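You operate a simulated robot arm through the tools that you are given. There is no shell and no other tool.

You are at the controls of a simulated robot arm. One attempt, no reset.

## Task
Fill box ONE evenly, then slide the grid over: CLOVER in slot ONE, ACACIA in THREE, LIME in FIVE.
Fine: the grid ends flush, the other grid stays; nothing dropped, broken or left on.
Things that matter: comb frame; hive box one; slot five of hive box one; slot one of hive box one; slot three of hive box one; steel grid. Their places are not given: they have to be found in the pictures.

It is judged by the outcome, as a careful person would: the job done as asked, and still so three seconds after it is handed in. It fails if anything else is knocked over, pushed out of place, dropped, spilled or broken.

## Robot
A 7-joint arm with a three-finger gripper, fixed in place. Base frame: the origin is on the floor under the middle of its stand, x ahead of it, y to its left, z up; the work surface is at about z = 88.8. Lengths are in cm, angles in rad, forces in N, time in s.
It reaches about 134.2 cm from its shoulder. Its first joint turns from -2.897 to 2.897 rad. Payload 2.69 kg.
The TCP is the grasp point between the finger pads, 3 cm short of the fingertips. In the tool frame z runs along the fingers and y along their closing line. The gripper opens to 12.8 cm; its body begins 11.7 cm behind the TCP.
Orientation is that of the tool frame in the base frame, as a unit quaternion [x, y, z, w]. With the fingers straight down and closing along the base's y, the tool's x points along the base's -x, its y along +y and its z along -z.

## Interface
- The arm moves only by the tool arm_command. Its argument "motion" is a list of rows, each a list of 7 numbers: the shift along the base's x, y, z in cm, then the turn, a rotation vector about the base's x, y, z in degrees, then the closure, from 0 (fully open) to 1 (shut). In form: [[x, y, z, ax, ay, az, gripper], ...]. A call has 1 to 20 rows; each row shifts and turns the commanded pose from where the row before left it. Each row takes 0.2 s and may step no farther than 5 cm and 0.15 rad from the row before; otherwise, or with a gripper value out of range, the whole call is refused. A pose out of reach is approached as far as the arm can. The call stops where the force on the tool passes 40 N (or 10 N more than at its start, if that is more) or the arm is blocked; 0.2 s more then pass. The fingers move at their own pace (about 12.7 cm/s each) and stop on an object; they squeeze with about 39 N. The grip force told is the motor's: it shows also when the fingers shut on nothing. Time passes only in rows, and 0.2 s behind the last, so rows that do not move let the fingers close. It gives the time, the measured TCP pose, the force on the tool (base axes), the opening and the grip force at its end, in the units of the frame above (readings bear some noise), with the torque about the TCP (base axes, N m) and any sound that the robot's microphone picked up.
- Cameras (640 x 400 px; columns grow to the right, rows downward): "scene" is fixed at [40.02, -51.03, 165.76]; the picture's right is [1.00, -0.10, 0.00], its down [-0.06, -0.57, -0.82] and it looks along [0.08, 0.81, -0.58] (base axes); focal length 316 px, centre (320, 200). "wrist" rides on the gripper at [5.8, 5.4, -13.1] in the tool frame; the picture's right is [-0.68, 0.74, 0.00], its down [-0.62, -0.57, -0.55] and it looks along [-0.40, -0.37, 0.84] (tool axes); focal length 234 px, centre (320, 200).
- get_image(camera): a new picture of that camera. The clock stands still meanwhile.
- raise_lower(by): moves the trunk up (or, below 0, down) by that many cm; the arm rides with it, the base frame stays. It gives what a move gives, with no picture.
- probe_pixels(camera, pixels): for up to 12 pixels [column, row] of the newest picture of that camera ("zoom" is the newest enlarged one), the place [x, y, z] in the base frame of the surface seen there, good to about 0.2 cm, but the place of the scene camera against the robot may be out by one fixed shift of up to 1.2 cm in any direction. The clock stands still meanwhile.
- inspect(camera, box): a new picture of the part [left, top, right, bottom] of that camera's present view, enlarged. The clock stands still meanwhile.
- finish_job(): hands the job in; it is judged then, once.

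Unless the task says otherwise, let go and move clear before handing in.

The tools are called after ">>>" as name(argument=value, ...) on one line, values as JSON. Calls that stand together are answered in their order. arm_command: Moves the arm, as the interface text tells. Its arguments: {"type":"object","properties":{"motion":{"type":"array","items":{"type":"array","items":{"type":"number"}}}},"required":["motion"]} The other tools are called the same way: raise_lower (by) moves the trunk up or down; get_image (camera) takes a picture; probe_pixels (camera, pixels) gives the place of the surface under pixels of a picture; inspect (camera, box) takes an enlarged picture of a part of a camera's view; finish_job () hands the job in.

At the start:

```text
time_s: 0.0
position: [48.86, 49.83, 129.74]
ee_rot: [0.0, 1.0, 0.0, 0.0]
ft_force: [0.4, 0.4, 0.1]
moment: [-0.01, 0.0, 0.0]
finger_gap: 12.75
grasp_force: 0.1
trunk travel left (down, up): [-22.5, 12.5]
```

scene: 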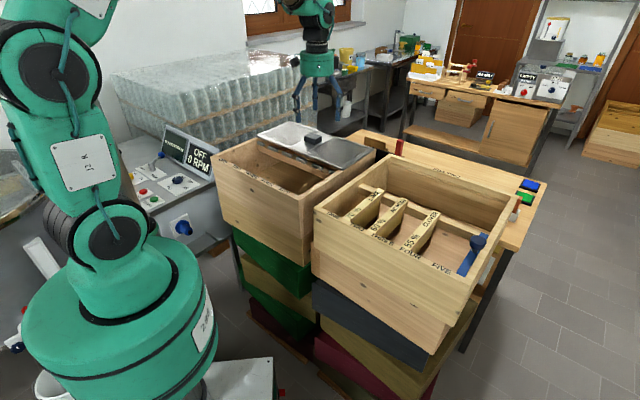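
wrist: 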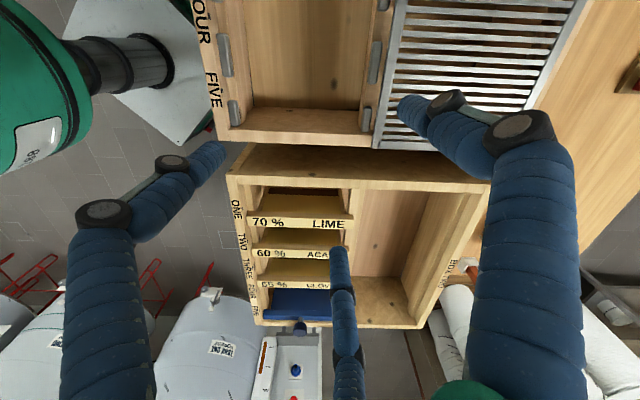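

The scene shows two hive boxes: the left one (around 290,180) has a steel grid on it, and the right one (around 410,220) holds frames. I'll enlarge both views to read the labels before moving.

>>> inspect(camera="scene", box=[200, 110, 380, 222])

>>> inspect(camera="scene", box=[310, 140, 540, 284])

>>> inspect(camera="wrist", box=[180, 140, 500, 340])

>>> inspect(camera="wrist", box=[180, 0, 640, 160])

```text
3.56 times, centred on (290, 166) of scene
```

zoom: 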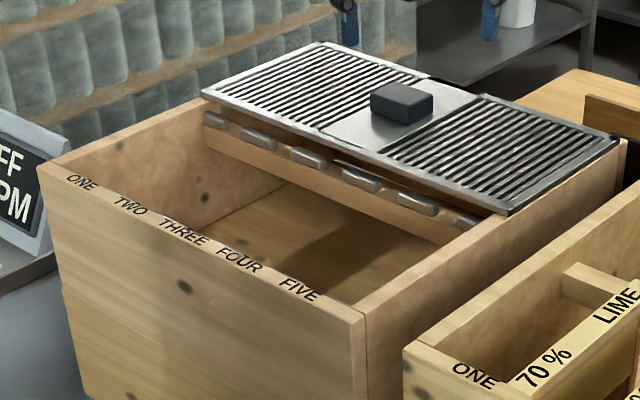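

```text
2.78 times, centred on (425, 212) of scene
```

zoom: 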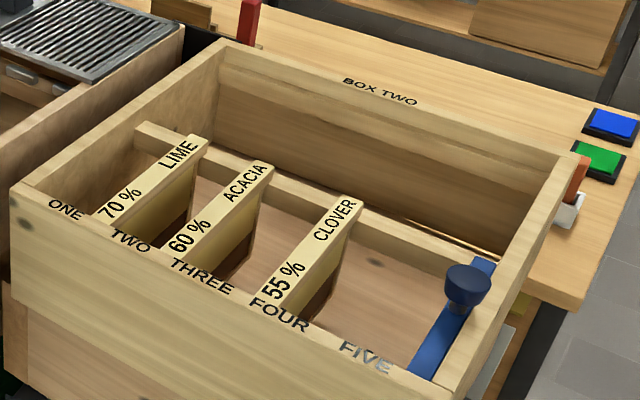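

```text
2.00 times, centred on (340, 240) of wrist
```

zoom: 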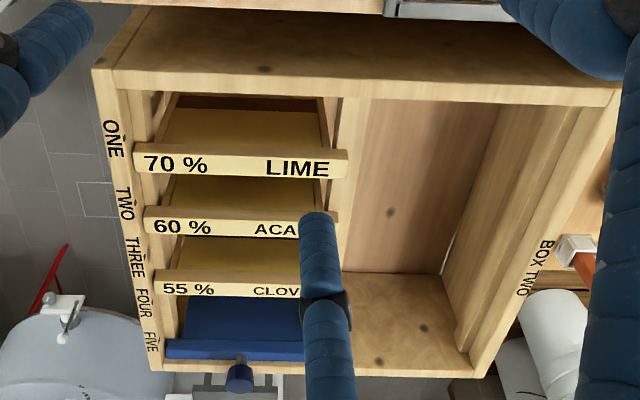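

```text
1.39 times, centred on (410, 80) of wrist
```

zoom: 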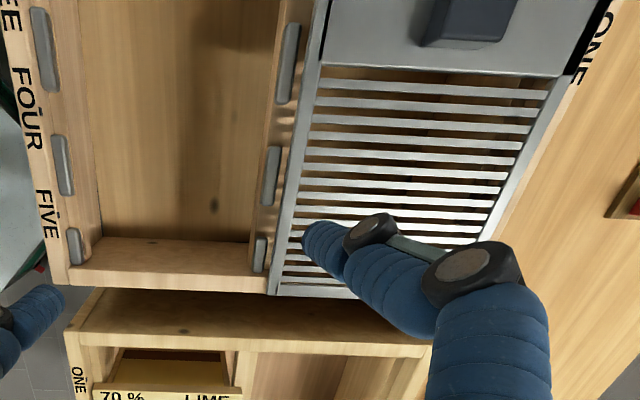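

Box TWO (labelled, right) holds LIME in ONE, ACACIA about TWO/THREE, CLOVER about FOUR and a blue board at FIVE. Box ONE (left) has an empty bay with hooks and a grid parked behind. I'll probe key points to get the geometry.

>>> inspect(camera="scene", box=[200, 110, 380, 222])

>>> probe_pixels(camera="zoom", pixels=[[82, 182], [130, 206], [184, 232], [240, 260], [298, 290], [50, 166], [355, 315], [210, 95], [505, 205], [610, 145], [320, 48], [400, 95]])

>>> probe_pixels(camera="zoom", pixels=[[215, 120], [258, 137], [308, 158], [360, 180], [417, 204], [467, 222], [300, 200], [380, 250], [230, 140], [450, 235], [375, 100], [430, 110]])

>>> probe_pixels(camera="wrist", pixels=[[225, 55], [232, 110], [375, 60], [367, 120], [300, 60], [395, 10], [380, 140], [520, 100], [450, 60], [580, 5], [300, 130], [260, 140]])

```text
3.56 times, centred on (290, 166) of scene
```

zoom: 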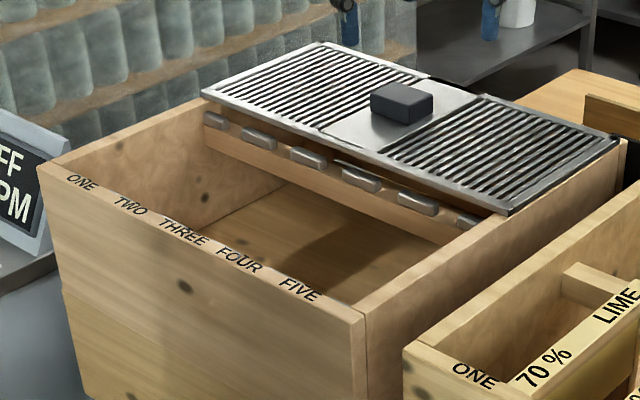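

```text
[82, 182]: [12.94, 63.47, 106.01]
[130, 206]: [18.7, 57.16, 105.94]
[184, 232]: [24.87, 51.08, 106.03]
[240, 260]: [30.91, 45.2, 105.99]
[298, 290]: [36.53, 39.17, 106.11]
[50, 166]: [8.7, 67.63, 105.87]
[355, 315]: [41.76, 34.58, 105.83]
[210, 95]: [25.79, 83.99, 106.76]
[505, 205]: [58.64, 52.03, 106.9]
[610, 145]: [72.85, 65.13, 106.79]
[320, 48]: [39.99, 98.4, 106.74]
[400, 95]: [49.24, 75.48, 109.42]
```

```text
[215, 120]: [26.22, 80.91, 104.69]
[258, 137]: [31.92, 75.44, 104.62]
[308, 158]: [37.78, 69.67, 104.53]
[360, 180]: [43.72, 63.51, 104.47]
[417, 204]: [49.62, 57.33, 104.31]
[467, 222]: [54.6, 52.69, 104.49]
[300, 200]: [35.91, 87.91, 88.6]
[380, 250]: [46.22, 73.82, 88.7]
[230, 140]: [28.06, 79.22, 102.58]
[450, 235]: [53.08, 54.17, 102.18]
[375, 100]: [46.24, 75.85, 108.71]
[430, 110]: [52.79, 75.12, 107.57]
```

```text
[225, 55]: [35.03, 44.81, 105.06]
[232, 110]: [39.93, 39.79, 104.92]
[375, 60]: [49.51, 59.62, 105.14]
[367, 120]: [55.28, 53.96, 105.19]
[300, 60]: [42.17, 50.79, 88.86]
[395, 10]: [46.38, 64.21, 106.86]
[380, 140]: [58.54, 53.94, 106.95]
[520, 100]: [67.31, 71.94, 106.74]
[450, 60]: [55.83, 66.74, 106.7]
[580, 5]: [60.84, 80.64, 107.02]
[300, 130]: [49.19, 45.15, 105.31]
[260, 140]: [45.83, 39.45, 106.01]
```

Box ONE is rotated about −45°, its rim is at z≈106, and the slot pitch is about 8.4 cm. The grid is at z≈106.8 with its handle near (49,75). I'll zoom in on the grid and box two for finer detail.

>>> inspect(camera="scene", box=[250, 115, 380, 175])

>>> inspect(camera="scene", box=[310, 180, 500, 300])

>>> probe_pixels(camera="wrist", pixels=[[262, 220], [325, 226], [265, 252], [322, 254], [268, 283], [318, 286], [237, 210], [243, 240], [250, 290], [255, 312], [301, 328], [300, 318]])

>>> get_image(camera="scene")

```text
4.92 times, centred on (315, 145) of scene
```

zoom: 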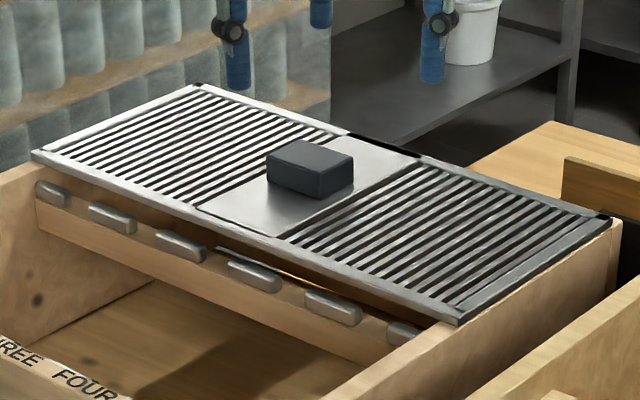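

```text
3.33 times, centred on (405, 240) of scene
```

zoom: 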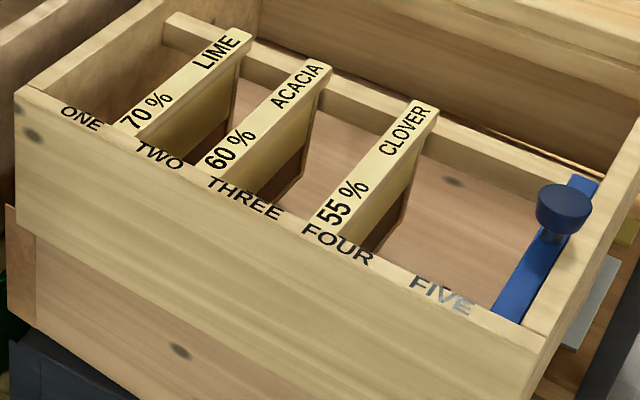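

```text
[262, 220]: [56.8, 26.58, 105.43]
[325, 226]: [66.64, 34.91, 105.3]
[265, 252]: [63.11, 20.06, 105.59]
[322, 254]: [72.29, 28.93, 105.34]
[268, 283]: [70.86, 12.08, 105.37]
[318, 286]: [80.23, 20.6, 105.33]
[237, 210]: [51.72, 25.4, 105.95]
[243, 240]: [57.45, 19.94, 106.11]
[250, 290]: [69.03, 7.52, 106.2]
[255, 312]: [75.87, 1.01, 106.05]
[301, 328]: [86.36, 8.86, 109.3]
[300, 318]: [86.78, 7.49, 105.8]
```

```text
taken
```

scene: 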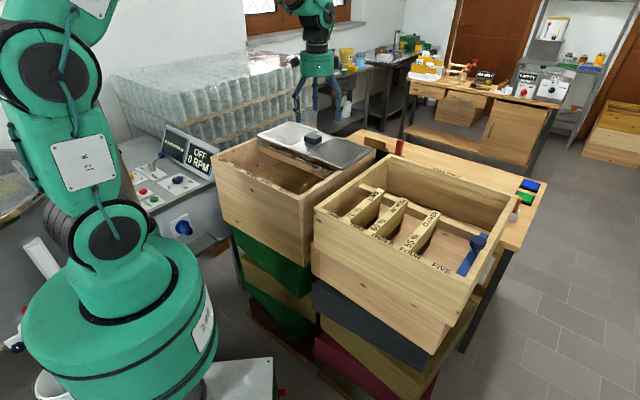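

The wrist probe puts the frame bars at z≈105.4, running along (0.72,0.70), and the blue knob at (86.4,8.9,109.3). Next I'll look for the other grid and other objects nearby.

>>> inspect(camera="scene", box=[340, 120, 560, 250])

>>> inspect(camera="scene", box=[390, 40, 600, 170])

>>> inspect(camera="scene", box=[0, 120, 240, 270])

>>> inspect(camera="scene", box=[180, 210, 520, 400])

>>> inspect(camera="wrist", box=[380, 0, 600, 150])

```text
2.91 times, centred on (450, 185) of scene
```

zoom: 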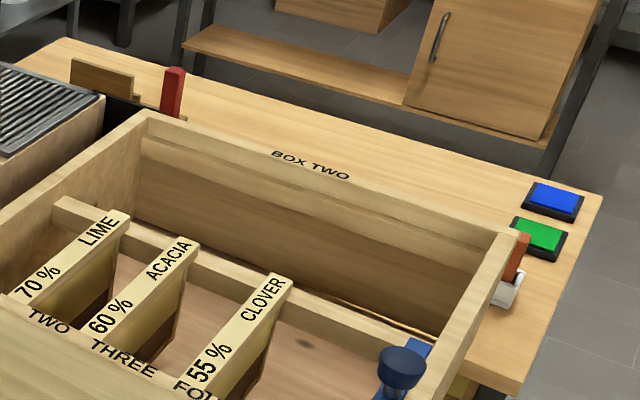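

```text
3.05 times, centred on (495, 105) of scene
```

zoom: 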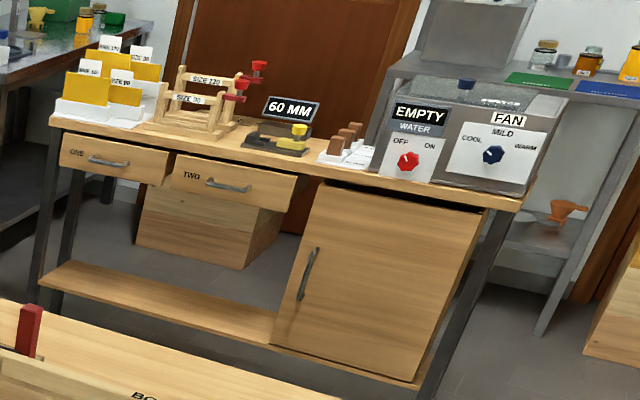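

```text
2.67 times, centred on (120, 195) of scene
```

zoom: 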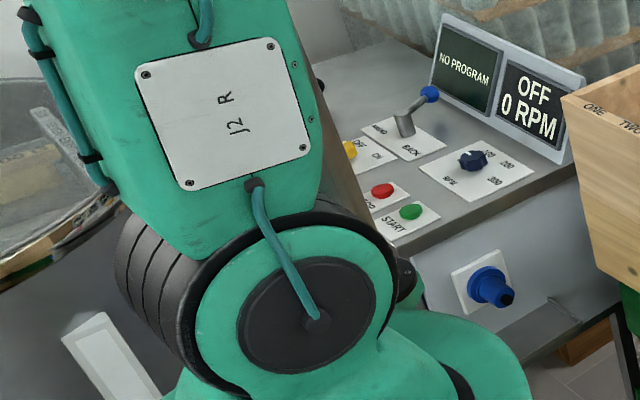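

```text
1.88 times, centred on (350, 305) of scene
```

zoom: 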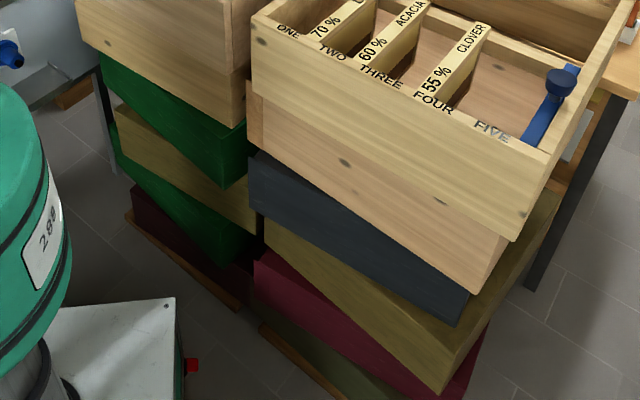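

```text
2.67 times, centred on (490, 75) of wrist
```

zoom: 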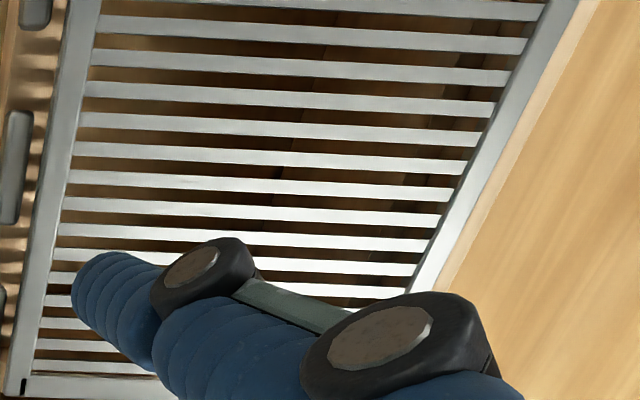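

I see no loose second grid on the benches yet. I'll turn the gripper +44° so it closes across the frames and shift over box ONE for a closer look at the grid.

>>> arm_command(motion=[[-3, 3, 0, 0, 0, 7.4, 0.4], [-3, 3, 0, 0, 0, 7.4, 0.4], [-3, 3, 0, 0, 0, 7.4, 0.4], [-3, 3, 0, 0, 0, 7.4, 0.4], [-3, 3, 0, 0, 0, 7.4, 0.4], [-3, 3, 0, 0, 0, 7.3, 0.4]])

>>> get_image(camera="wrist")

>>> get_image(camera="scene")

```text
time_s: 1.4
position: [30.78, 67.77, 129.96]
ee_rot: [-0.379, 0.925, 0.001, 0.0]
ft_force: [0.3, 0.6, -0.1]
moment: [0.0, -0.01, -0.03]
finger_gap: 7.68
grasp_force: 0.0
trunk travel left (down, up): [-22.5, 12.5]
```

```text
taken
```

wrist: 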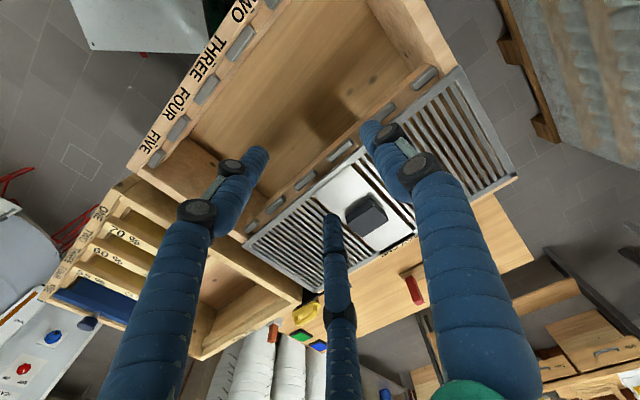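

```text
taken
```

scene: 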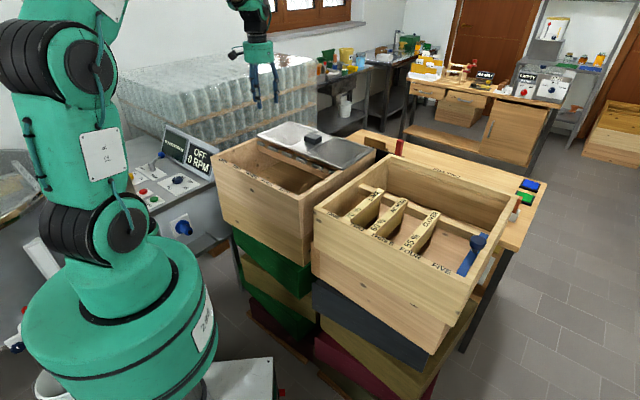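

The view now shows box ONE with the grid and its dark handle at (367,213), with rim spacers along both sides. I'll enlarge it.

>>> inspect(camera="wrist", box=[230, 60, 540, 280])

>>> probe_pixels(camera="wrist", pixels=[[367, 213], [360, 245], [342, 180], [455, 75], [513, 178], [247, 240], [425, 78], [388, 110], [243, 42], [210, 88], [180, 128], [155, 158]])

>>> inspect(camera="wrist", box=[20, 170, 340, 370])

```text
1.82 times, centred on (385, 170) of wrist
```

zoom: 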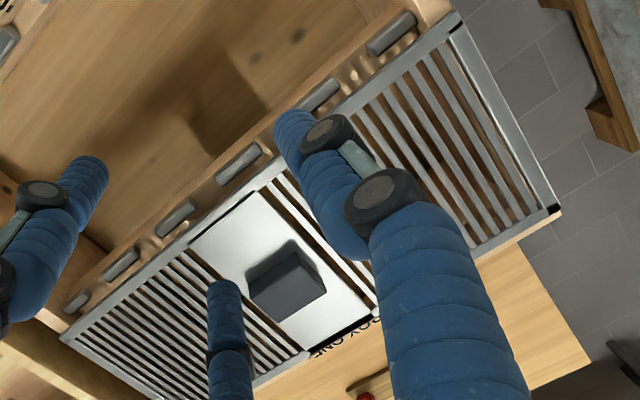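

```text
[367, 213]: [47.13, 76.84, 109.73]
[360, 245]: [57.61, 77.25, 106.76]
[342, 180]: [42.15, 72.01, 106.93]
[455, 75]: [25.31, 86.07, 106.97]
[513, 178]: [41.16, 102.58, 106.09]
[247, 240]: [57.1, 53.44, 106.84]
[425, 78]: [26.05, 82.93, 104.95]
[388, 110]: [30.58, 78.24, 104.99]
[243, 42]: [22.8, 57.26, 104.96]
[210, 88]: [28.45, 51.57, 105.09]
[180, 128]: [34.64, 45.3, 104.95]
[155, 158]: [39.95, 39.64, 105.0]
```

```text
2.00 times, centred on (180, 270) of wrist
```

zoom: 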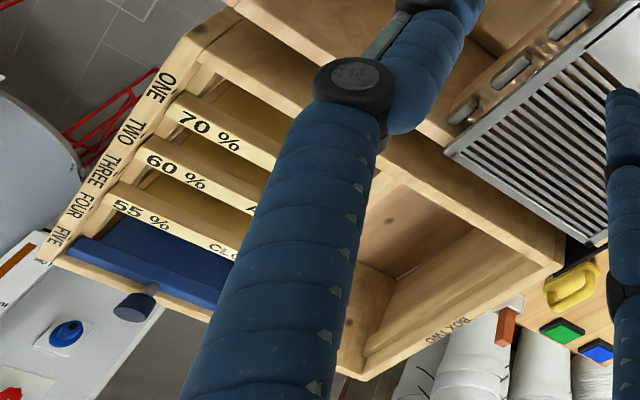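

The grid spans roughly 46 × 22 cm, with B (across-box) from 78 to 100, while the frame bay lies nearer the labels. I need a close view of the front rim to see what "flush" refers to, so I'll move back toward −x.

>>> arm_command(motion=[[-4, -2.5, 0, 0, 0, 0, 0], [-4, -2.5, 0, 0, 0, 0, 0], [-4, -2.5, 0, 0, 0, 0, 0]])

>>> get_image(camera="wrist")

```text
time_s: 2.4
position: [20.31, 57.5, 122.76]
ee_rot: [-0.361, 0.931, -0.046, -0.035]
ft_force: [-0.4, 0.6, 0.8]
moment: [-0.01, 0.0, -0.02]
finger_gap: 12.81
grasp_force: 0.1
trunk travel left (down, up): [-22.5, 12.5]
stopped in row 3: the arm was blocked; the commanded pose is now the measured one
```

```text
taken
```

wrist: 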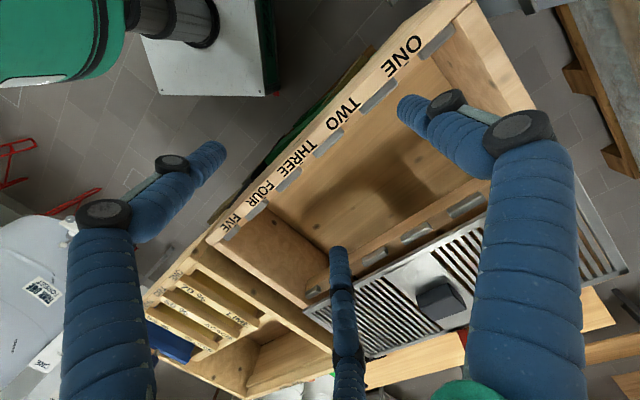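

The arm hit its inner limit here, dropping to z=122.8 and tilting about 7°, so I must stay farther out. Before correcting, I'll use this useful view of the front rim (labels along 220–410, 40–230).

>>> inspect(camera="wrist", box=[200, 0, 560, 240])

>>> probe_pixels(camera="wrist", pixels=[[465, 3], [437, 42], [378, 97], [327, 143], [289, 180], [257, 208], [229, 233], [206, 242], [395, 40], [300, 135], [465, 205], [416, 232]])

>>> probe_pixels(camera="wrist", pixels=[[375, 258], [318, 292], [520, 105], [500, 60], [625, 270], [580, 200], [440, 280], [440, 300], [305, 312], [370, 355], [320, 250], [280, 235]])

```text
1.67 times, centred on (380, 120) of wrist
```

zoom: 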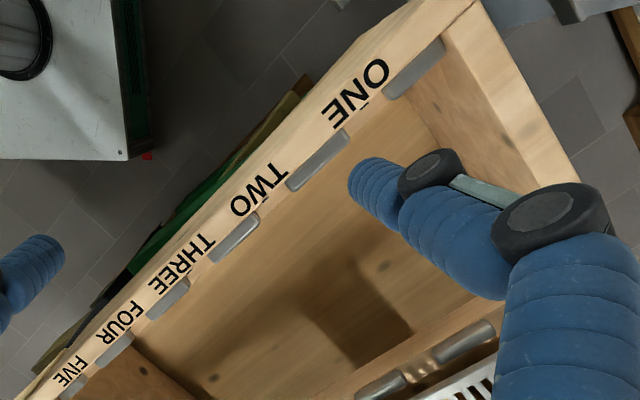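

```text
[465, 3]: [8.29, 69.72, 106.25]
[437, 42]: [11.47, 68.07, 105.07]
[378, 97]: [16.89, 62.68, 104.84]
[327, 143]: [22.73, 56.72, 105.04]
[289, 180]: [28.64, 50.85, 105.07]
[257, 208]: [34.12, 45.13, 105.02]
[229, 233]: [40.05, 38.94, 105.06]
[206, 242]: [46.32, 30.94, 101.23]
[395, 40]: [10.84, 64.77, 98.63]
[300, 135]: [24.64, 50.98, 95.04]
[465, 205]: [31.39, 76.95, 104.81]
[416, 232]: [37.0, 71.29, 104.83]
```

```text
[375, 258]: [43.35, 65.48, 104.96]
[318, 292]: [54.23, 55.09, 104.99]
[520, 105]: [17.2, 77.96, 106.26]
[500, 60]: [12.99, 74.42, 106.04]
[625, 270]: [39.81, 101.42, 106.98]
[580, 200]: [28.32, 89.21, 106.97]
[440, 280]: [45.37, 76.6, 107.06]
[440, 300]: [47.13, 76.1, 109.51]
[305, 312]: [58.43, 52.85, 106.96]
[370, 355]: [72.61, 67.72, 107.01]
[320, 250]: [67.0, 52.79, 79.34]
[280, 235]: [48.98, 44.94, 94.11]
```

Front spacers are at A≈−40.8…0.0 (pitch ≈8.2) and B≈55.9, rear ones at B≈76.3, and the grid spans B≈77.7–99.5. I need the rim's outer edge and the side rims precisely, so I'll zoom and probe there.

>>> inspect(camera="wrist", box=[300, 30, 460, 130])

>>> probe_pixels(camera="zoom", pixels=[[280, 160], [285, 170], [290, 180], [330, 200], [350, 230], [370, 260], [380, 285], [420, 60], [440, 90], [470, 120], [520, 100], [180, 330]])

>>> inspect(camera="wrist", box=[440, 0, 640, 280])

```text
4.00 times, centred on (380, 80) of wrist
```

zoom: 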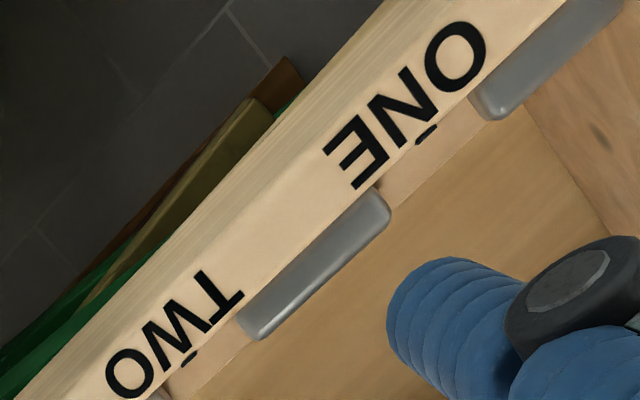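

```text
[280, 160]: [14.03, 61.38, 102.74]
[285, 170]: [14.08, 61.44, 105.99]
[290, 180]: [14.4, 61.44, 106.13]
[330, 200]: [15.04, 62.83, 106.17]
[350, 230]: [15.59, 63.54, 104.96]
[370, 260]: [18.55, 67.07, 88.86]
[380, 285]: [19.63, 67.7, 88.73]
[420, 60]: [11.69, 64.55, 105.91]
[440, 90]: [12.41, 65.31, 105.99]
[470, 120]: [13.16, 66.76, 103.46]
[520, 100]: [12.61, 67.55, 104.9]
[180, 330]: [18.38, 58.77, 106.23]
```

```text
1.43 times, centred on (540, 140) of wrist
```

zoom: 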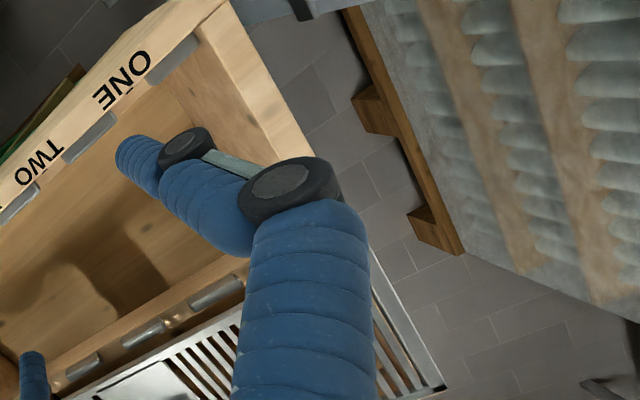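

The front rim's outer edge is at B≈52.9, the rim top at z≈106.1, and small black centre marks show each slot. Now I'll back out, restore vertical orientation, and look down on the grid's ends.

>>> arm_command(motion=[[2.5, 2.5, 2.5, 3.2, -0.87, 0.9, 0.4], [2.5, 2.5, 2.5, 3.2, -0.86, 0.95, 0.4], [2.5, 2.5, 2, 0, 0, 0, 0.4], [2.5, 2.5, 0, 0, 0, 0, 0.4], [2, 2.5, 0, 0, 0, 0, 0.4]])

>>> get_image(camera="wrist")

```text
time_s: 3.6
position: [31.73, 70.53, 130.34]
ee_rot: [-0.381, 0.925, 0.005, 0.003]
ft_force: [0.0, -0.7, 0.7]
moment: [0.02, -0.01, 0.02]
finger_gap: 7.67
grasp_force: 0.1
trunk travel left (down, up): [-22.5, 12.5]
```

```text
taken
```

wrist: 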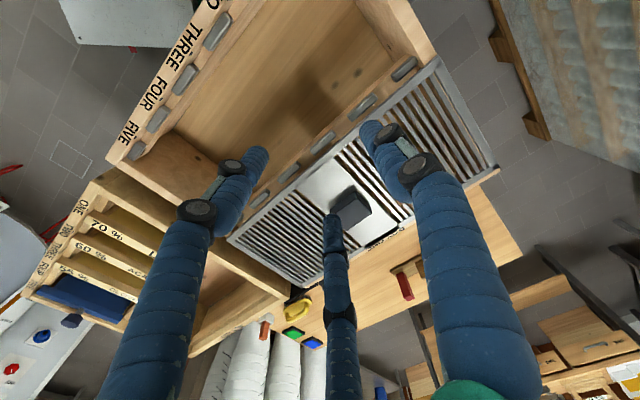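

Orientation is restored near vertical. I'll zoom on the grid's rear edge (380,240) and far corner (495,170) to see what it rests on.

>>> inspect(camera="wrist", box=[420, 120, 520, 200])

>>> probe_pixels(camera="zoom", pixels=[[450, 300], [470, 330], [480, 310], [440, 280], [300, 100], [250, 350], [350, 360], [500, 320], [420, 250], [400, 340], [520, 305], [460, 365]])

>>> inspect(camera="wrist", box=[340, 190, 440, 270])

>>> probe_pixels(camera="zoom", pixels=[[200, 330], [230, 350], [260, 330], [180, 380], [300, 300], [400, 270], [150, 100], [100, 180], [60, 60], [220, 120], [60, 220], [300, 180]])

>>> inspect(camera="wrist", box=[210, 200, 350, 310])

>>> probe_pixels(camera="zoom", pixels=[[90, 170], [85, 200], [130, 220], [200, 270], [330, 370], [80, 150], [50, 170], [300, 360], [380, 385], [420, 370], [140, 130], [160, 80]])

```text
5.00 times, centred on (470, 160) of wrist
```

zoom: 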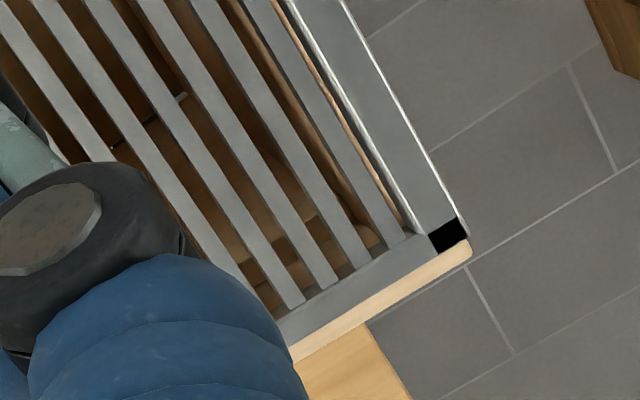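

```text
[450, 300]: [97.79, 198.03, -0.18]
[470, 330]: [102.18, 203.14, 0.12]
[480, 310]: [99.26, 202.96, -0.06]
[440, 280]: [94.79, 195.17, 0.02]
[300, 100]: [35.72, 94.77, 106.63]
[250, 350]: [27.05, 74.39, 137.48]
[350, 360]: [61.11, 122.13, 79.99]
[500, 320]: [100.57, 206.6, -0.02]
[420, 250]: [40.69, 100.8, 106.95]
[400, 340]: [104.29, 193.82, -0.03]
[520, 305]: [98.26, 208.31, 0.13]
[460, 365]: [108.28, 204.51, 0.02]
```

```text
5.00 times, centred on (390, 230) of wrist
```

zoom: 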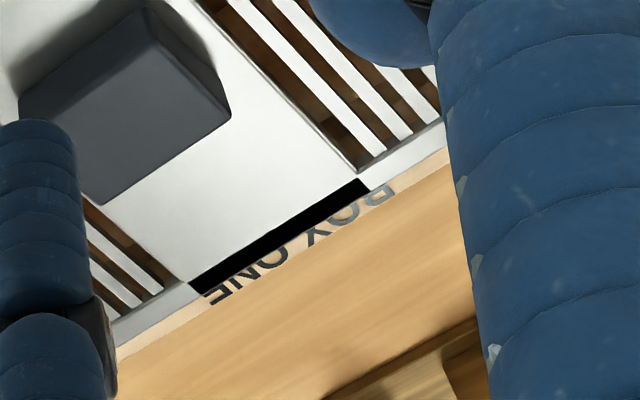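

```text
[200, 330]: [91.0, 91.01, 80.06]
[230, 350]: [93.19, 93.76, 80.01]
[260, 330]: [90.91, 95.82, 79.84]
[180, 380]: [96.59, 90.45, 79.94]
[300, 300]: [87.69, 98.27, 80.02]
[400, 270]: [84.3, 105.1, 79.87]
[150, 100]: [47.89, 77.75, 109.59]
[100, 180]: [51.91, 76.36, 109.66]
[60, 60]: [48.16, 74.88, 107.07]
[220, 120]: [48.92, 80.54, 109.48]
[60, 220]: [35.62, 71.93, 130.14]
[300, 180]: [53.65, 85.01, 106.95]
```

```text
3.64 times, centred on (280, 255) of wrist
```

zoom: 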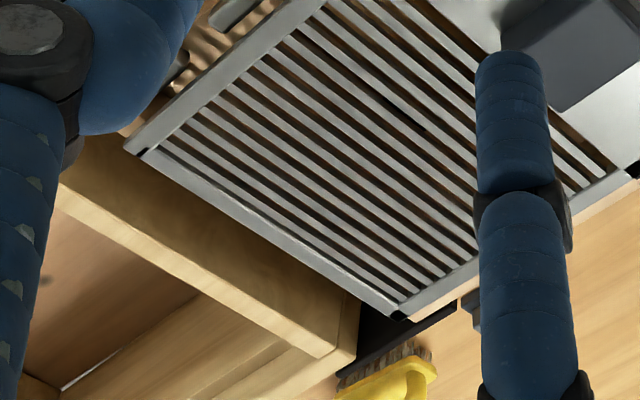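

```text
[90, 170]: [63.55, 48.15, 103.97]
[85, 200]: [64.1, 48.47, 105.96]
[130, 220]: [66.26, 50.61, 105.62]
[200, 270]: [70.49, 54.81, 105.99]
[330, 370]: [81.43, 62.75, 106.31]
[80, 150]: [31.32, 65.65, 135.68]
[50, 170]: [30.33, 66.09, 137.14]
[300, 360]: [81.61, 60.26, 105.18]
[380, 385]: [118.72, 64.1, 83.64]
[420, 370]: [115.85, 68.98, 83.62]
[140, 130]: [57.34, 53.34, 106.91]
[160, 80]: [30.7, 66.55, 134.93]
```

Black patches appear at the grid's corners (490,168) and its rear centre (380,238). I'll zoom further to understand these.

>>> inspect(camera="wrist", box=[480, 155, 504, 170])

>>> probe_pixels(camera="zoom", pixels=[[100, 200], [200, 250], [250, 300], [300, 330], [350, 350], [150, 300], [200, 350], [320, 250], [380, 300], [270, 370], [100, 330], [330, 390]])

>>> inspect(camera="wrist", box=[370, 225, 418, 255])

>>> probe_pixels(camera="zoom", pixels=[[100, 100], [150, 150], [200, 120], [250, 130], [300, 100], [220, 170], [270, 180], [350, 60], [380, 90], [400, 50], [330, 130], [150, 220]])

>>> inspect(camera="wrist", box=[225, 225, 257, 245])

>>> probe_pixels(camera="zoom", pixels=[[100, 200], [200, 200], [250, 250], [300, 300], [150, 250], [100, 300], [350, 250], [300, 150], [200, 150], [400, 300], [250, 320], [60, 140]])

```text
16.00 times, centred on (492, 162) of wrist
```

zoom: 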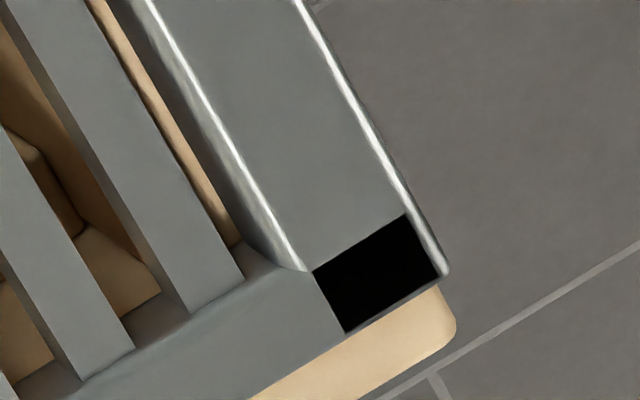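

```text
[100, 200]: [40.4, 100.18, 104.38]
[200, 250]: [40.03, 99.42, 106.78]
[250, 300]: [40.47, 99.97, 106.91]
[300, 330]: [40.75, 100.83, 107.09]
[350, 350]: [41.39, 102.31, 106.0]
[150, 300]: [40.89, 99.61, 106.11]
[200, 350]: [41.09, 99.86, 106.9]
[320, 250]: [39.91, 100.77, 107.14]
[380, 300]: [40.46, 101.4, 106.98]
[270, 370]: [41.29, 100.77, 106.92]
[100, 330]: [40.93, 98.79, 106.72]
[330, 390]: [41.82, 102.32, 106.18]
```

```text
13.33 times, centred on (394, 240) of wrist
```

zoom: 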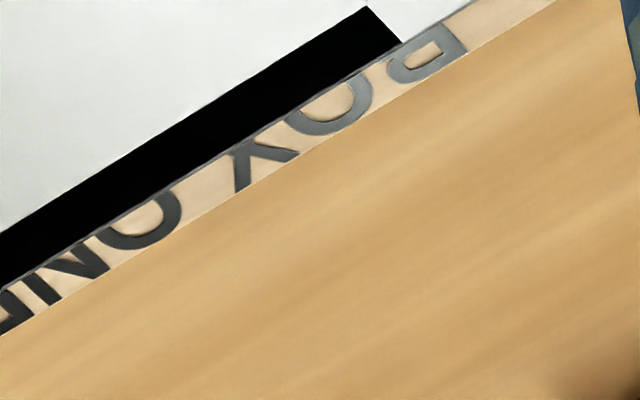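

```text
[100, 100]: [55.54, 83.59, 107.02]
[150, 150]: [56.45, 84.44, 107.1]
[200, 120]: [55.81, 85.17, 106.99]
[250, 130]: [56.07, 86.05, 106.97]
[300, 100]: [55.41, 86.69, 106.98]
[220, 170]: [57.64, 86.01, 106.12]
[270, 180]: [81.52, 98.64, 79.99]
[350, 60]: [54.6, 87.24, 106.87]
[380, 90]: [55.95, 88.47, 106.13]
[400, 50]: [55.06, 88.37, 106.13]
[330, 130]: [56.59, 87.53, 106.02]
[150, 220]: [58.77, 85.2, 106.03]
```

```text
16.00 times, centred on (241, 235) of wrist
```

zoom: 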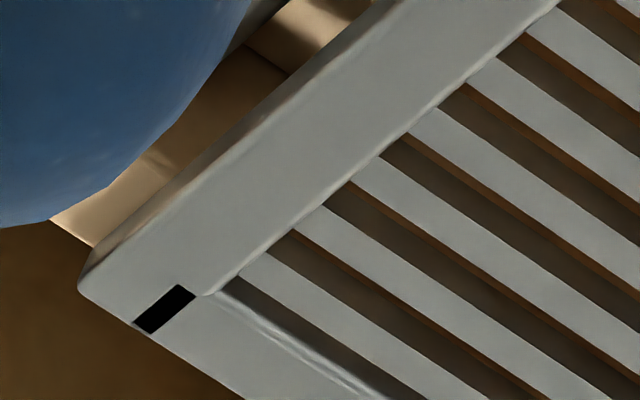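

```text
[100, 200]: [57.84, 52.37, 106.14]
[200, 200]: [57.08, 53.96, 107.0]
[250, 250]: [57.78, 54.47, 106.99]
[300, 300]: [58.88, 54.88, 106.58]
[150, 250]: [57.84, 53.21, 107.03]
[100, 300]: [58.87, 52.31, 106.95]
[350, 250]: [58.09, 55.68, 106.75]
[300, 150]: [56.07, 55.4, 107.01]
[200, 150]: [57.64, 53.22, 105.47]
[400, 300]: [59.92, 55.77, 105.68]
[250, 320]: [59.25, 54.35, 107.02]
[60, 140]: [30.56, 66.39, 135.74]
```

The grid lies on the rim (bottom z≈106.1, top ≈107), flush at both box sides and about 1.3 cm inside the rear edge; its handle centre is about (49,77.5). The black patches are just on its surface. Next I'll move over box TWO to measure the frames.

>>> arm_command(motion=[[3, -4, 0, 0, 0, 0, 0.4], [3, -4, 0, 0, 0, 0, 0.4], [3, -4, 0, 0, 0, 0, 0.4], [3, -4, 0, 0, 0, 0, 0.4], [3, -4, 0, 0, 0, 0, 0.4], [3, -4, 0, 0, 0, 0, 0.4], [3, -4, 0, 0, 0, 0, 0.4], [2, -4, 0, 0, 0, 0, 0.4], [0, -4, 0, 0, 0, 0, 0.4], [0, -4, 0, 0, 0, 0, 0.4]])

>>> get_image(camera="wrist")

>>> get_image(camera="scene")

```text
time_s: 5.8
position: [54.97, 30.3, 130.57]
ee_rot: [-0.38, 0.925, 0.004, 0.003]
ft_force: [-0.5, 0.5, 1.1]
moment: [-0.01, -0.04, -0.02]
finger_gap: 7.68
grasp_force: 0.0
trunk travel left (down, up): [-22.5, 12.5]
```

```text
taken
```

wrist: 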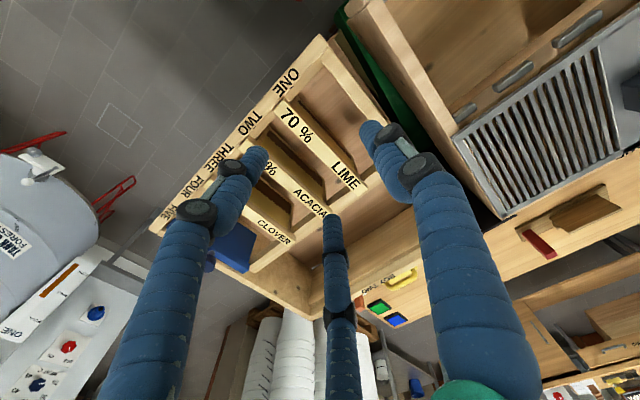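

```text
taken
```

scene: 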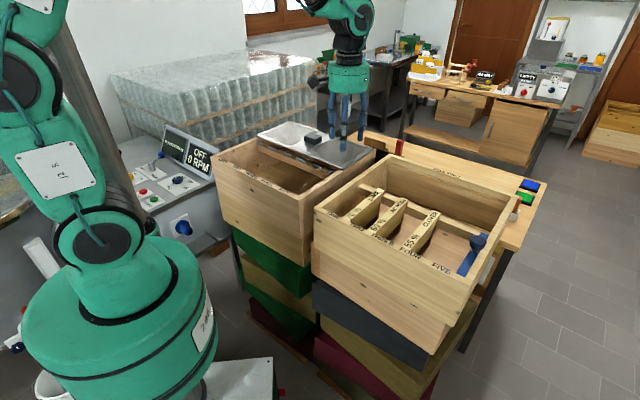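

Now all frames in box TWO are visible: 70 % LIME (320,150), 60 % ACACIA, 55 % CLOVER (270,230). Enlarging and probing bar edges.

>>> inspect(camera="wrist", box=[240, 60, 400, 220])

>>> inspect(camera="wrist", box=[140, 110, 380, 290])

>>> probe_pixels(camera="wrist", pixels=[[283, 103], [275, 112], [362, 185], [352, 193], [320, 145], [315, 153], [310, 140], [330, 150], [300, 120], [344, 175], [335, 190], [270, 135]])

```text
2.50 times, centred on (320, 140) of wrist
```

zoom: 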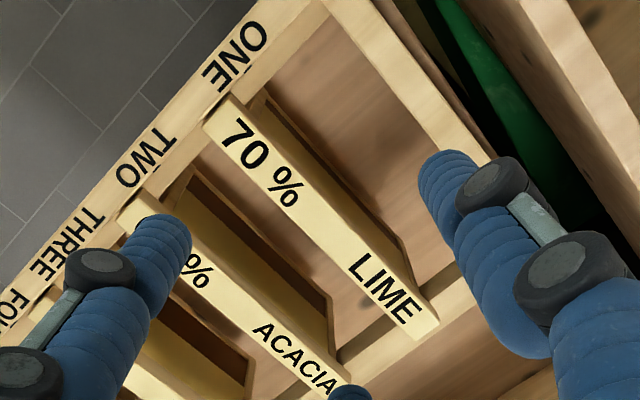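

```text
2.22 times, centred on (260, 200) of wrist
```

zoom: 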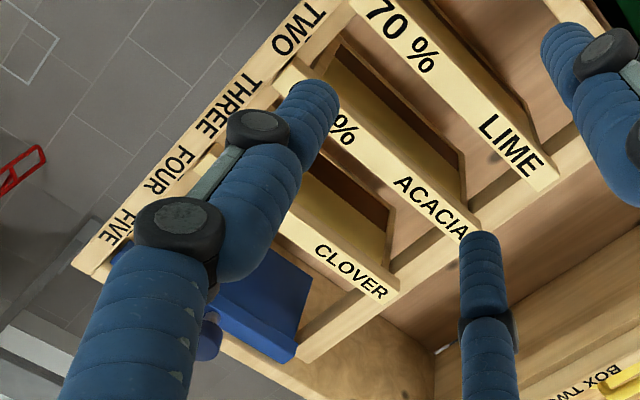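

```text
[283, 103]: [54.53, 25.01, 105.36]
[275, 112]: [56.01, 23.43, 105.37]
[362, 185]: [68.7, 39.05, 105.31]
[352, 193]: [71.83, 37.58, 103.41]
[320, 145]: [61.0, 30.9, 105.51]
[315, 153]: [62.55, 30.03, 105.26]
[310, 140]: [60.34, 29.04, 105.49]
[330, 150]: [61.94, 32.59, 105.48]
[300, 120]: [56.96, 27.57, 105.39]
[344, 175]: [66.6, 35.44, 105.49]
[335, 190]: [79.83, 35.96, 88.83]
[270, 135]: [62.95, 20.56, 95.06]
```

The LIME bar lies at about z=105.4, runs along ≈45°, and looks about 2.2 cm wide and 20 cm long. I'll probe its corners in a fresh zoom, then the ACACIA and CLOVER corners.

>>> inspect(camera="wrist", box=[240, 60, 400, 220])

>>> probe_pixels(camera="zoom", pixels=[[228, 98], [206, 124], [436, 312], [416, 336], [330, 205], [305, 230], [280, 150], [255, 180], [390, 265], [365, 292], [205, 80], [130, 120]])

>>> inspect(camera="wrist", box=[140, 110, 380, 290])

>>> probe_pixels(camera="zoom", pixels=[[298, 60], [282, 82], [370, 150], [345, 165], [440, 200], [415, 222], [490, 225], [350, 235], [320, 260], [398, 285], [378, 300], [300, 200]])

>>> probe_pixels(camera="zoom", pixels=[[215, 150], [300, 330], [285, 358], [305, 290], [215, 285], [340, 345], [430, 230], [120, 240], [208, 340], [130, 262], [240, 310], [560, 170]])

```text
2.50 times, centred on (320, 140) of wrist
```

zoom: 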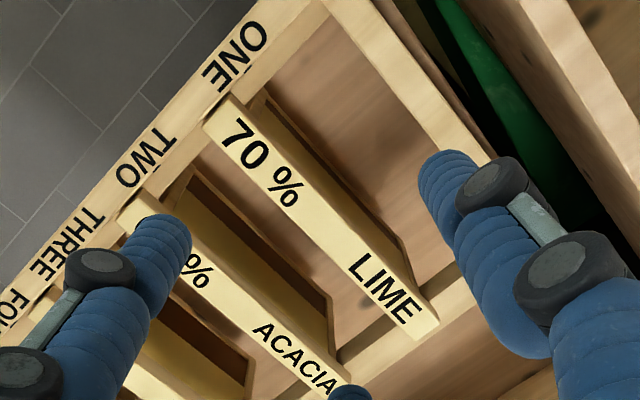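

```text
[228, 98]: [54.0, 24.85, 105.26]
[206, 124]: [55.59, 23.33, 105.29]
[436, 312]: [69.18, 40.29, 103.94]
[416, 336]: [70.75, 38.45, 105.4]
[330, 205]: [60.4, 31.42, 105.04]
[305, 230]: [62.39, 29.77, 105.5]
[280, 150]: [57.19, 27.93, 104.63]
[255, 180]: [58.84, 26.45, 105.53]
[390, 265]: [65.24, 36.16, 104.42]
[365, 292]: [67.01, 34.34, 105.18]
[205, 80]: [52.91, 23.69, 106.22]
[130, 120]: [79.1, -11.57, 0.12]
```

```text
2.22 times, centred on (260, 200) of wrist
```

zoom: 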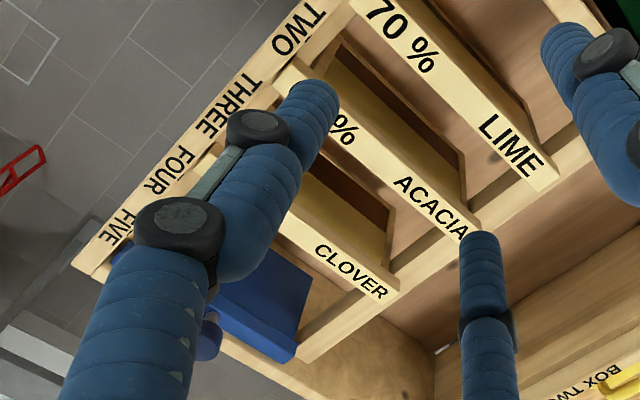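

```text
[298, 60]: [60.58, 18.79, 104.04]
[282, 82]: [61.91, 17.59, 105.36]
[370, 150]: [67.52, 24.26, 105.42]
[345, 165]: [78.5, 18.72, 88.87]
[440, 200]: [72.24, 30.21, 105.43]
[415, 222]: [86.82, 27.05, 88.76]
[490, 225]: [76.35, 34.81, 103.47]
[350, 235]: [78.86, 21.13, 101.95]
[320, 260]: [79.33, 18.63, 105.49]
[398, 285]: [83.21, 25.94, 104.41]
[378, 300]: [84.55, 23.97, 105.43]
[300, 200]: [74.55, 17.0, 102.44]
```

```text
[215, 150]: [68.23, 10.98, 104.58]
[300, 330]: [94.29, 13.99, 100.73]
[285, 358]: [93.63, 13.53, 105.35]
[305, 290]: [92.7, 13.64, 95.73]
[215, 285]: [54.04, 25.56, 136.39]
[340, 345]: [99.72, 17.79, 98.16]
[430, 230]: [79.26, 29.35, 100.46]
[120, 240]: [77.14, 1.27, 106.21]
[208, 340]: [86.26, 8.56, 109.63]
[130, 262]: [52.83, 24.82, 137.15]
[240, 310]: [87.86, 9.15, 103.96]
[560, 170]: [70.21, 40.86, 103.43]
```

The bars measure A≈20.5–23.1 (LIME), ≈29.5–31.5 (ACACIA) and ≈40.5–42.9 (CLOVER) in 45° axes, with B≈55.7–77.5. Box ONE's slots share the same B, so carrying is a pure shift along A. I'll straighten the tool and come down over LIME for a precise check.

>>> arm_command(motion=[[2.5, 0.5, -3, -0.28, 0.07, 0.17, 0.4], [2.5, 0.4, -3, -0.28, 0.07, 0.16, 0.4], [2.4, 0.4, -3, 0, 0, 0, 0.4], [0, 0, -2, 0, 0, 0, 0.4]])

>>> get_image(camera="wrist")

```text
time_s: 6.8
position: [62.52, 31.61, 119.36]
ee_rot: [-0.383, 0.924, 0.0, 0.0]
ft_force: [-0.1, 1.1, 0.4]
moment: [-0.05, 0.05, 0.0]
finger_gap: 7.66
grasp_force: 0.0
trunk travel left (down, up): [-22.5, 12.5]
```

```text
taken
```

wrist: 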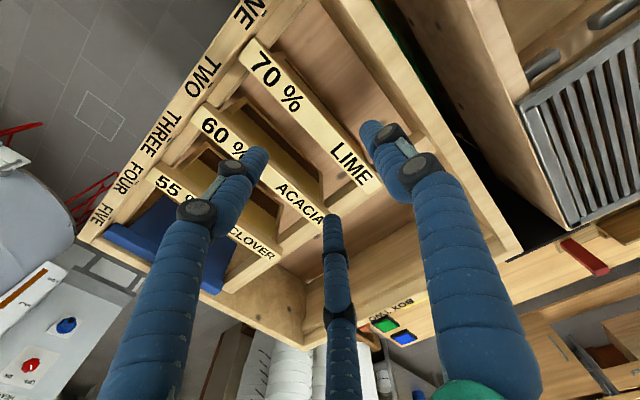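

The tool is now vertical at exactly 45° yaw. I'll measure the bars precisely in zoom from here.

>>> inspect(camera="wrist", box=[230, 20, 390, 200])

>>> probe_pixels(camera="zoom", pixels=[[130, 45], [100, 90], [150, 90], [230, 140], [200, 180], [330, 230], [300, 270], [440, 315], [410, 355], [440, 360], [470, 340], [120, 60]])

>>> inspect(camera="wrist", box=[120, 80, 340, 300])

```text
2.22 times, centred on (310, 110) of wrist
```

zoom: 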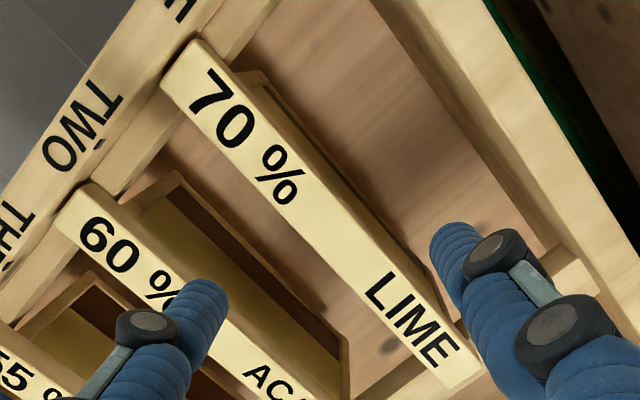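

```text
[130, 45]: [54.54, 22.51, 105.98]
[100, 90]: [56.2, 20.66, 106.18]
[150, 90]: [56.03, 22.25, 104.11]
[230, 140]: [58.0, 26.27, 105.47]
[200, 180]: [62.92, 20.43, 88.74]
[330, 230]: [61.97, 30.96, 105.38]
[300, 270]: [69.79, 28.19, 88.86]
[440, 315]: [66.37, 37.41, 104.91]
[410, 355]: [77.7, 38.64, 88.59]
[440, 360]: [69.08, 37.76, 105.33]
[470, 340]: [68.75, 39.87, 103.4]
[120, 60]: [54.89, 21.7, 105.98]
```

```text
1.82 times, centred on (230, 190) of wrist
```

zoom: 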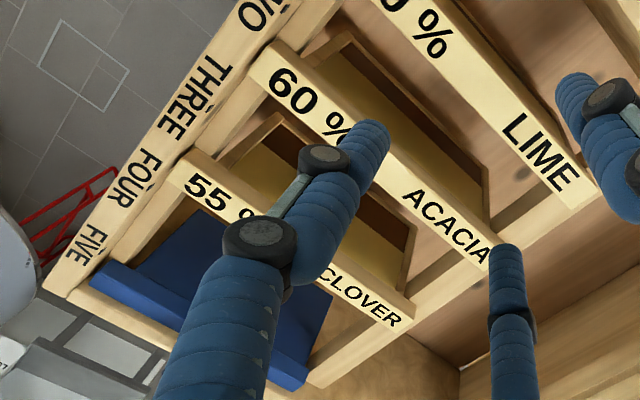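

Bars are clear. I'll zoom tightly at LIME's mid-span (311,118) and at ACACIA and CLOVER to get edge-to-edge positions.

>>> inspect(camera="wrist", box=[287, 103, 335, 133])

>>> probe_pixels(camera="zoom", pixels=[[320, 200], [360, 150], [380, 125], [400, 100], [420, 75], [440, 50], [280, 250], [260, 275], [240, 300], [220, 325], [200, 350], [180, 375]])

>>> inspect(camera="wrist", box=[240, 145, 304, 185])

>>> probe_pixels(camera="zoom", pixels=[[320, 200], [340, 170], [360, 140], [370, 120], [380, 100], [400, 80], [300, 230], [280, 250], [260, 275], [240, 300], [220, 325], [200, 350]])

>>> inspect(camera="wrist", box=[210, 220, 290, 270])

>>> probe_pixels(camera="zoom", pixels=[[320, 200], [340, 170], [360, 140], [380, 110], [300, 230], [280, 260], [260, 290], [440, 290], [460, 250], [480, 220], [420, 320], [400, 340]])

```text
13.33 times, centred on (311, 118) of wrist
```

zoom: 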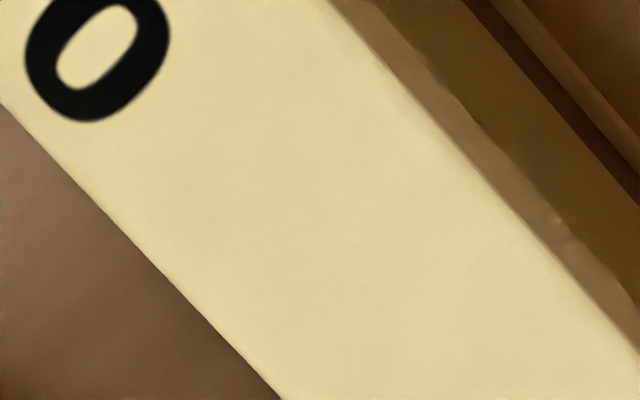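

```text
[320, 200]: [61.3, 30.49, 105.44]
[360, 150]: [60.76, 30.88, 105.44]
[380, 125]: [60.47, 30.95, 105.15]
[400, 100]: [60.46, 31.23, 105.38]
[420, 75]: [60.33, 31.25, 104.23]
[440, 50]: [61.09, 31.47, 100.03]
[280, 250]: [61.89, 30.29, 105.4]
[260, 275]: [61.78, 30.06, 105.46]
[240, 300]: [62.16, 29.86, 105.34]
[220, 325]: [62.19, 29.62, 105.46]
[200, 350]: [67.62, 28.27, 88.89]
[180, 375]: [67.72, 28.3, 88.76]
```

```text
10.00 times, centred on (272, 165) of wrist
```

zoom: 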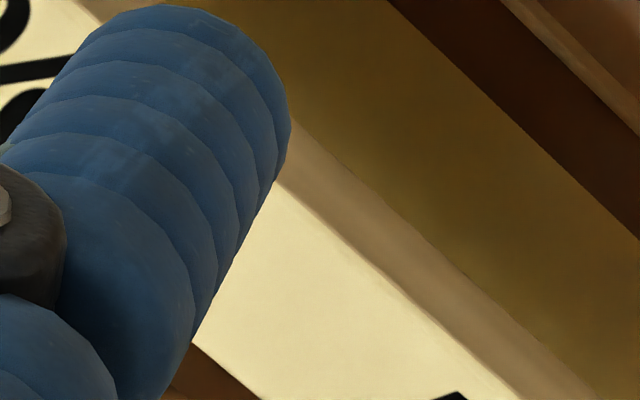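

```text
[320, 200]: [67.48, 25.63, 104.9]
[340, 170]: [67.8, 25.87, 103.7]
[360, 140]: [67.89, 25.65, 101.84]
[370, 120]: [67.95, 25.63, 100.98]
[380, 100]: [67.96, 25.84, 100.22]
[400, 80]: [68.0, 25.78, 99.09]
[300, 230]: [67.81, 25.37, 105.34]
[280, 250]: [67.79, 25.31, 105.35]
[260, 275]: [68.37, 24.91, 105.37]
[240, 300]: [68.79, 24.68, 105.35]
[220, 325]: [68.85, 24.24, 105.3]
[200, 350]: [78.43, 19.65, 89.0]
```

```text
8.00 times, centred on (250, 245) of wrist
```

zoom: 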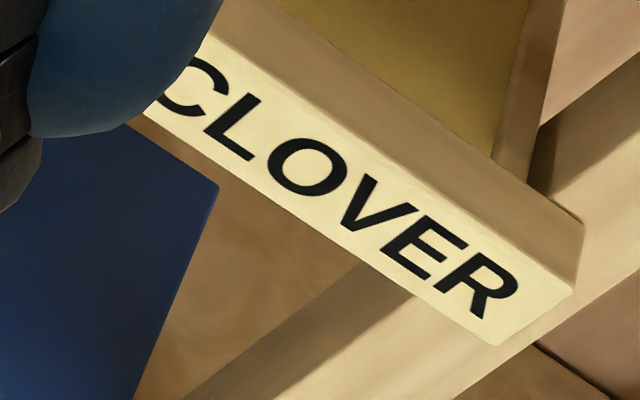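

```text
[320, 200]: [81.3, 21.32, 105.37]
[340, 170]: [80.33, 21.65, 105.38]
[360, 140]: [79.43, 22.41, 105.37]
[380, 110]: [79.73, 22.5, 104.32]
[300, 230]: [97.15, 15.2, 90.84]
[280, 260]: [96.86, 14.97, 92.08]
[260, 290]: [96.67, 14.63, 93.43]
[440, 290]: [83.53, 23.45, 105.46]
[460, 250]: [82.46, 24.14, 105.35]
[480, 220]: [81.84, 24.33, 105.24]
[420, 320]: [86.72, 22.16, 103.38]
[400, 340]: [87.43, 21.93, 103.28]
```

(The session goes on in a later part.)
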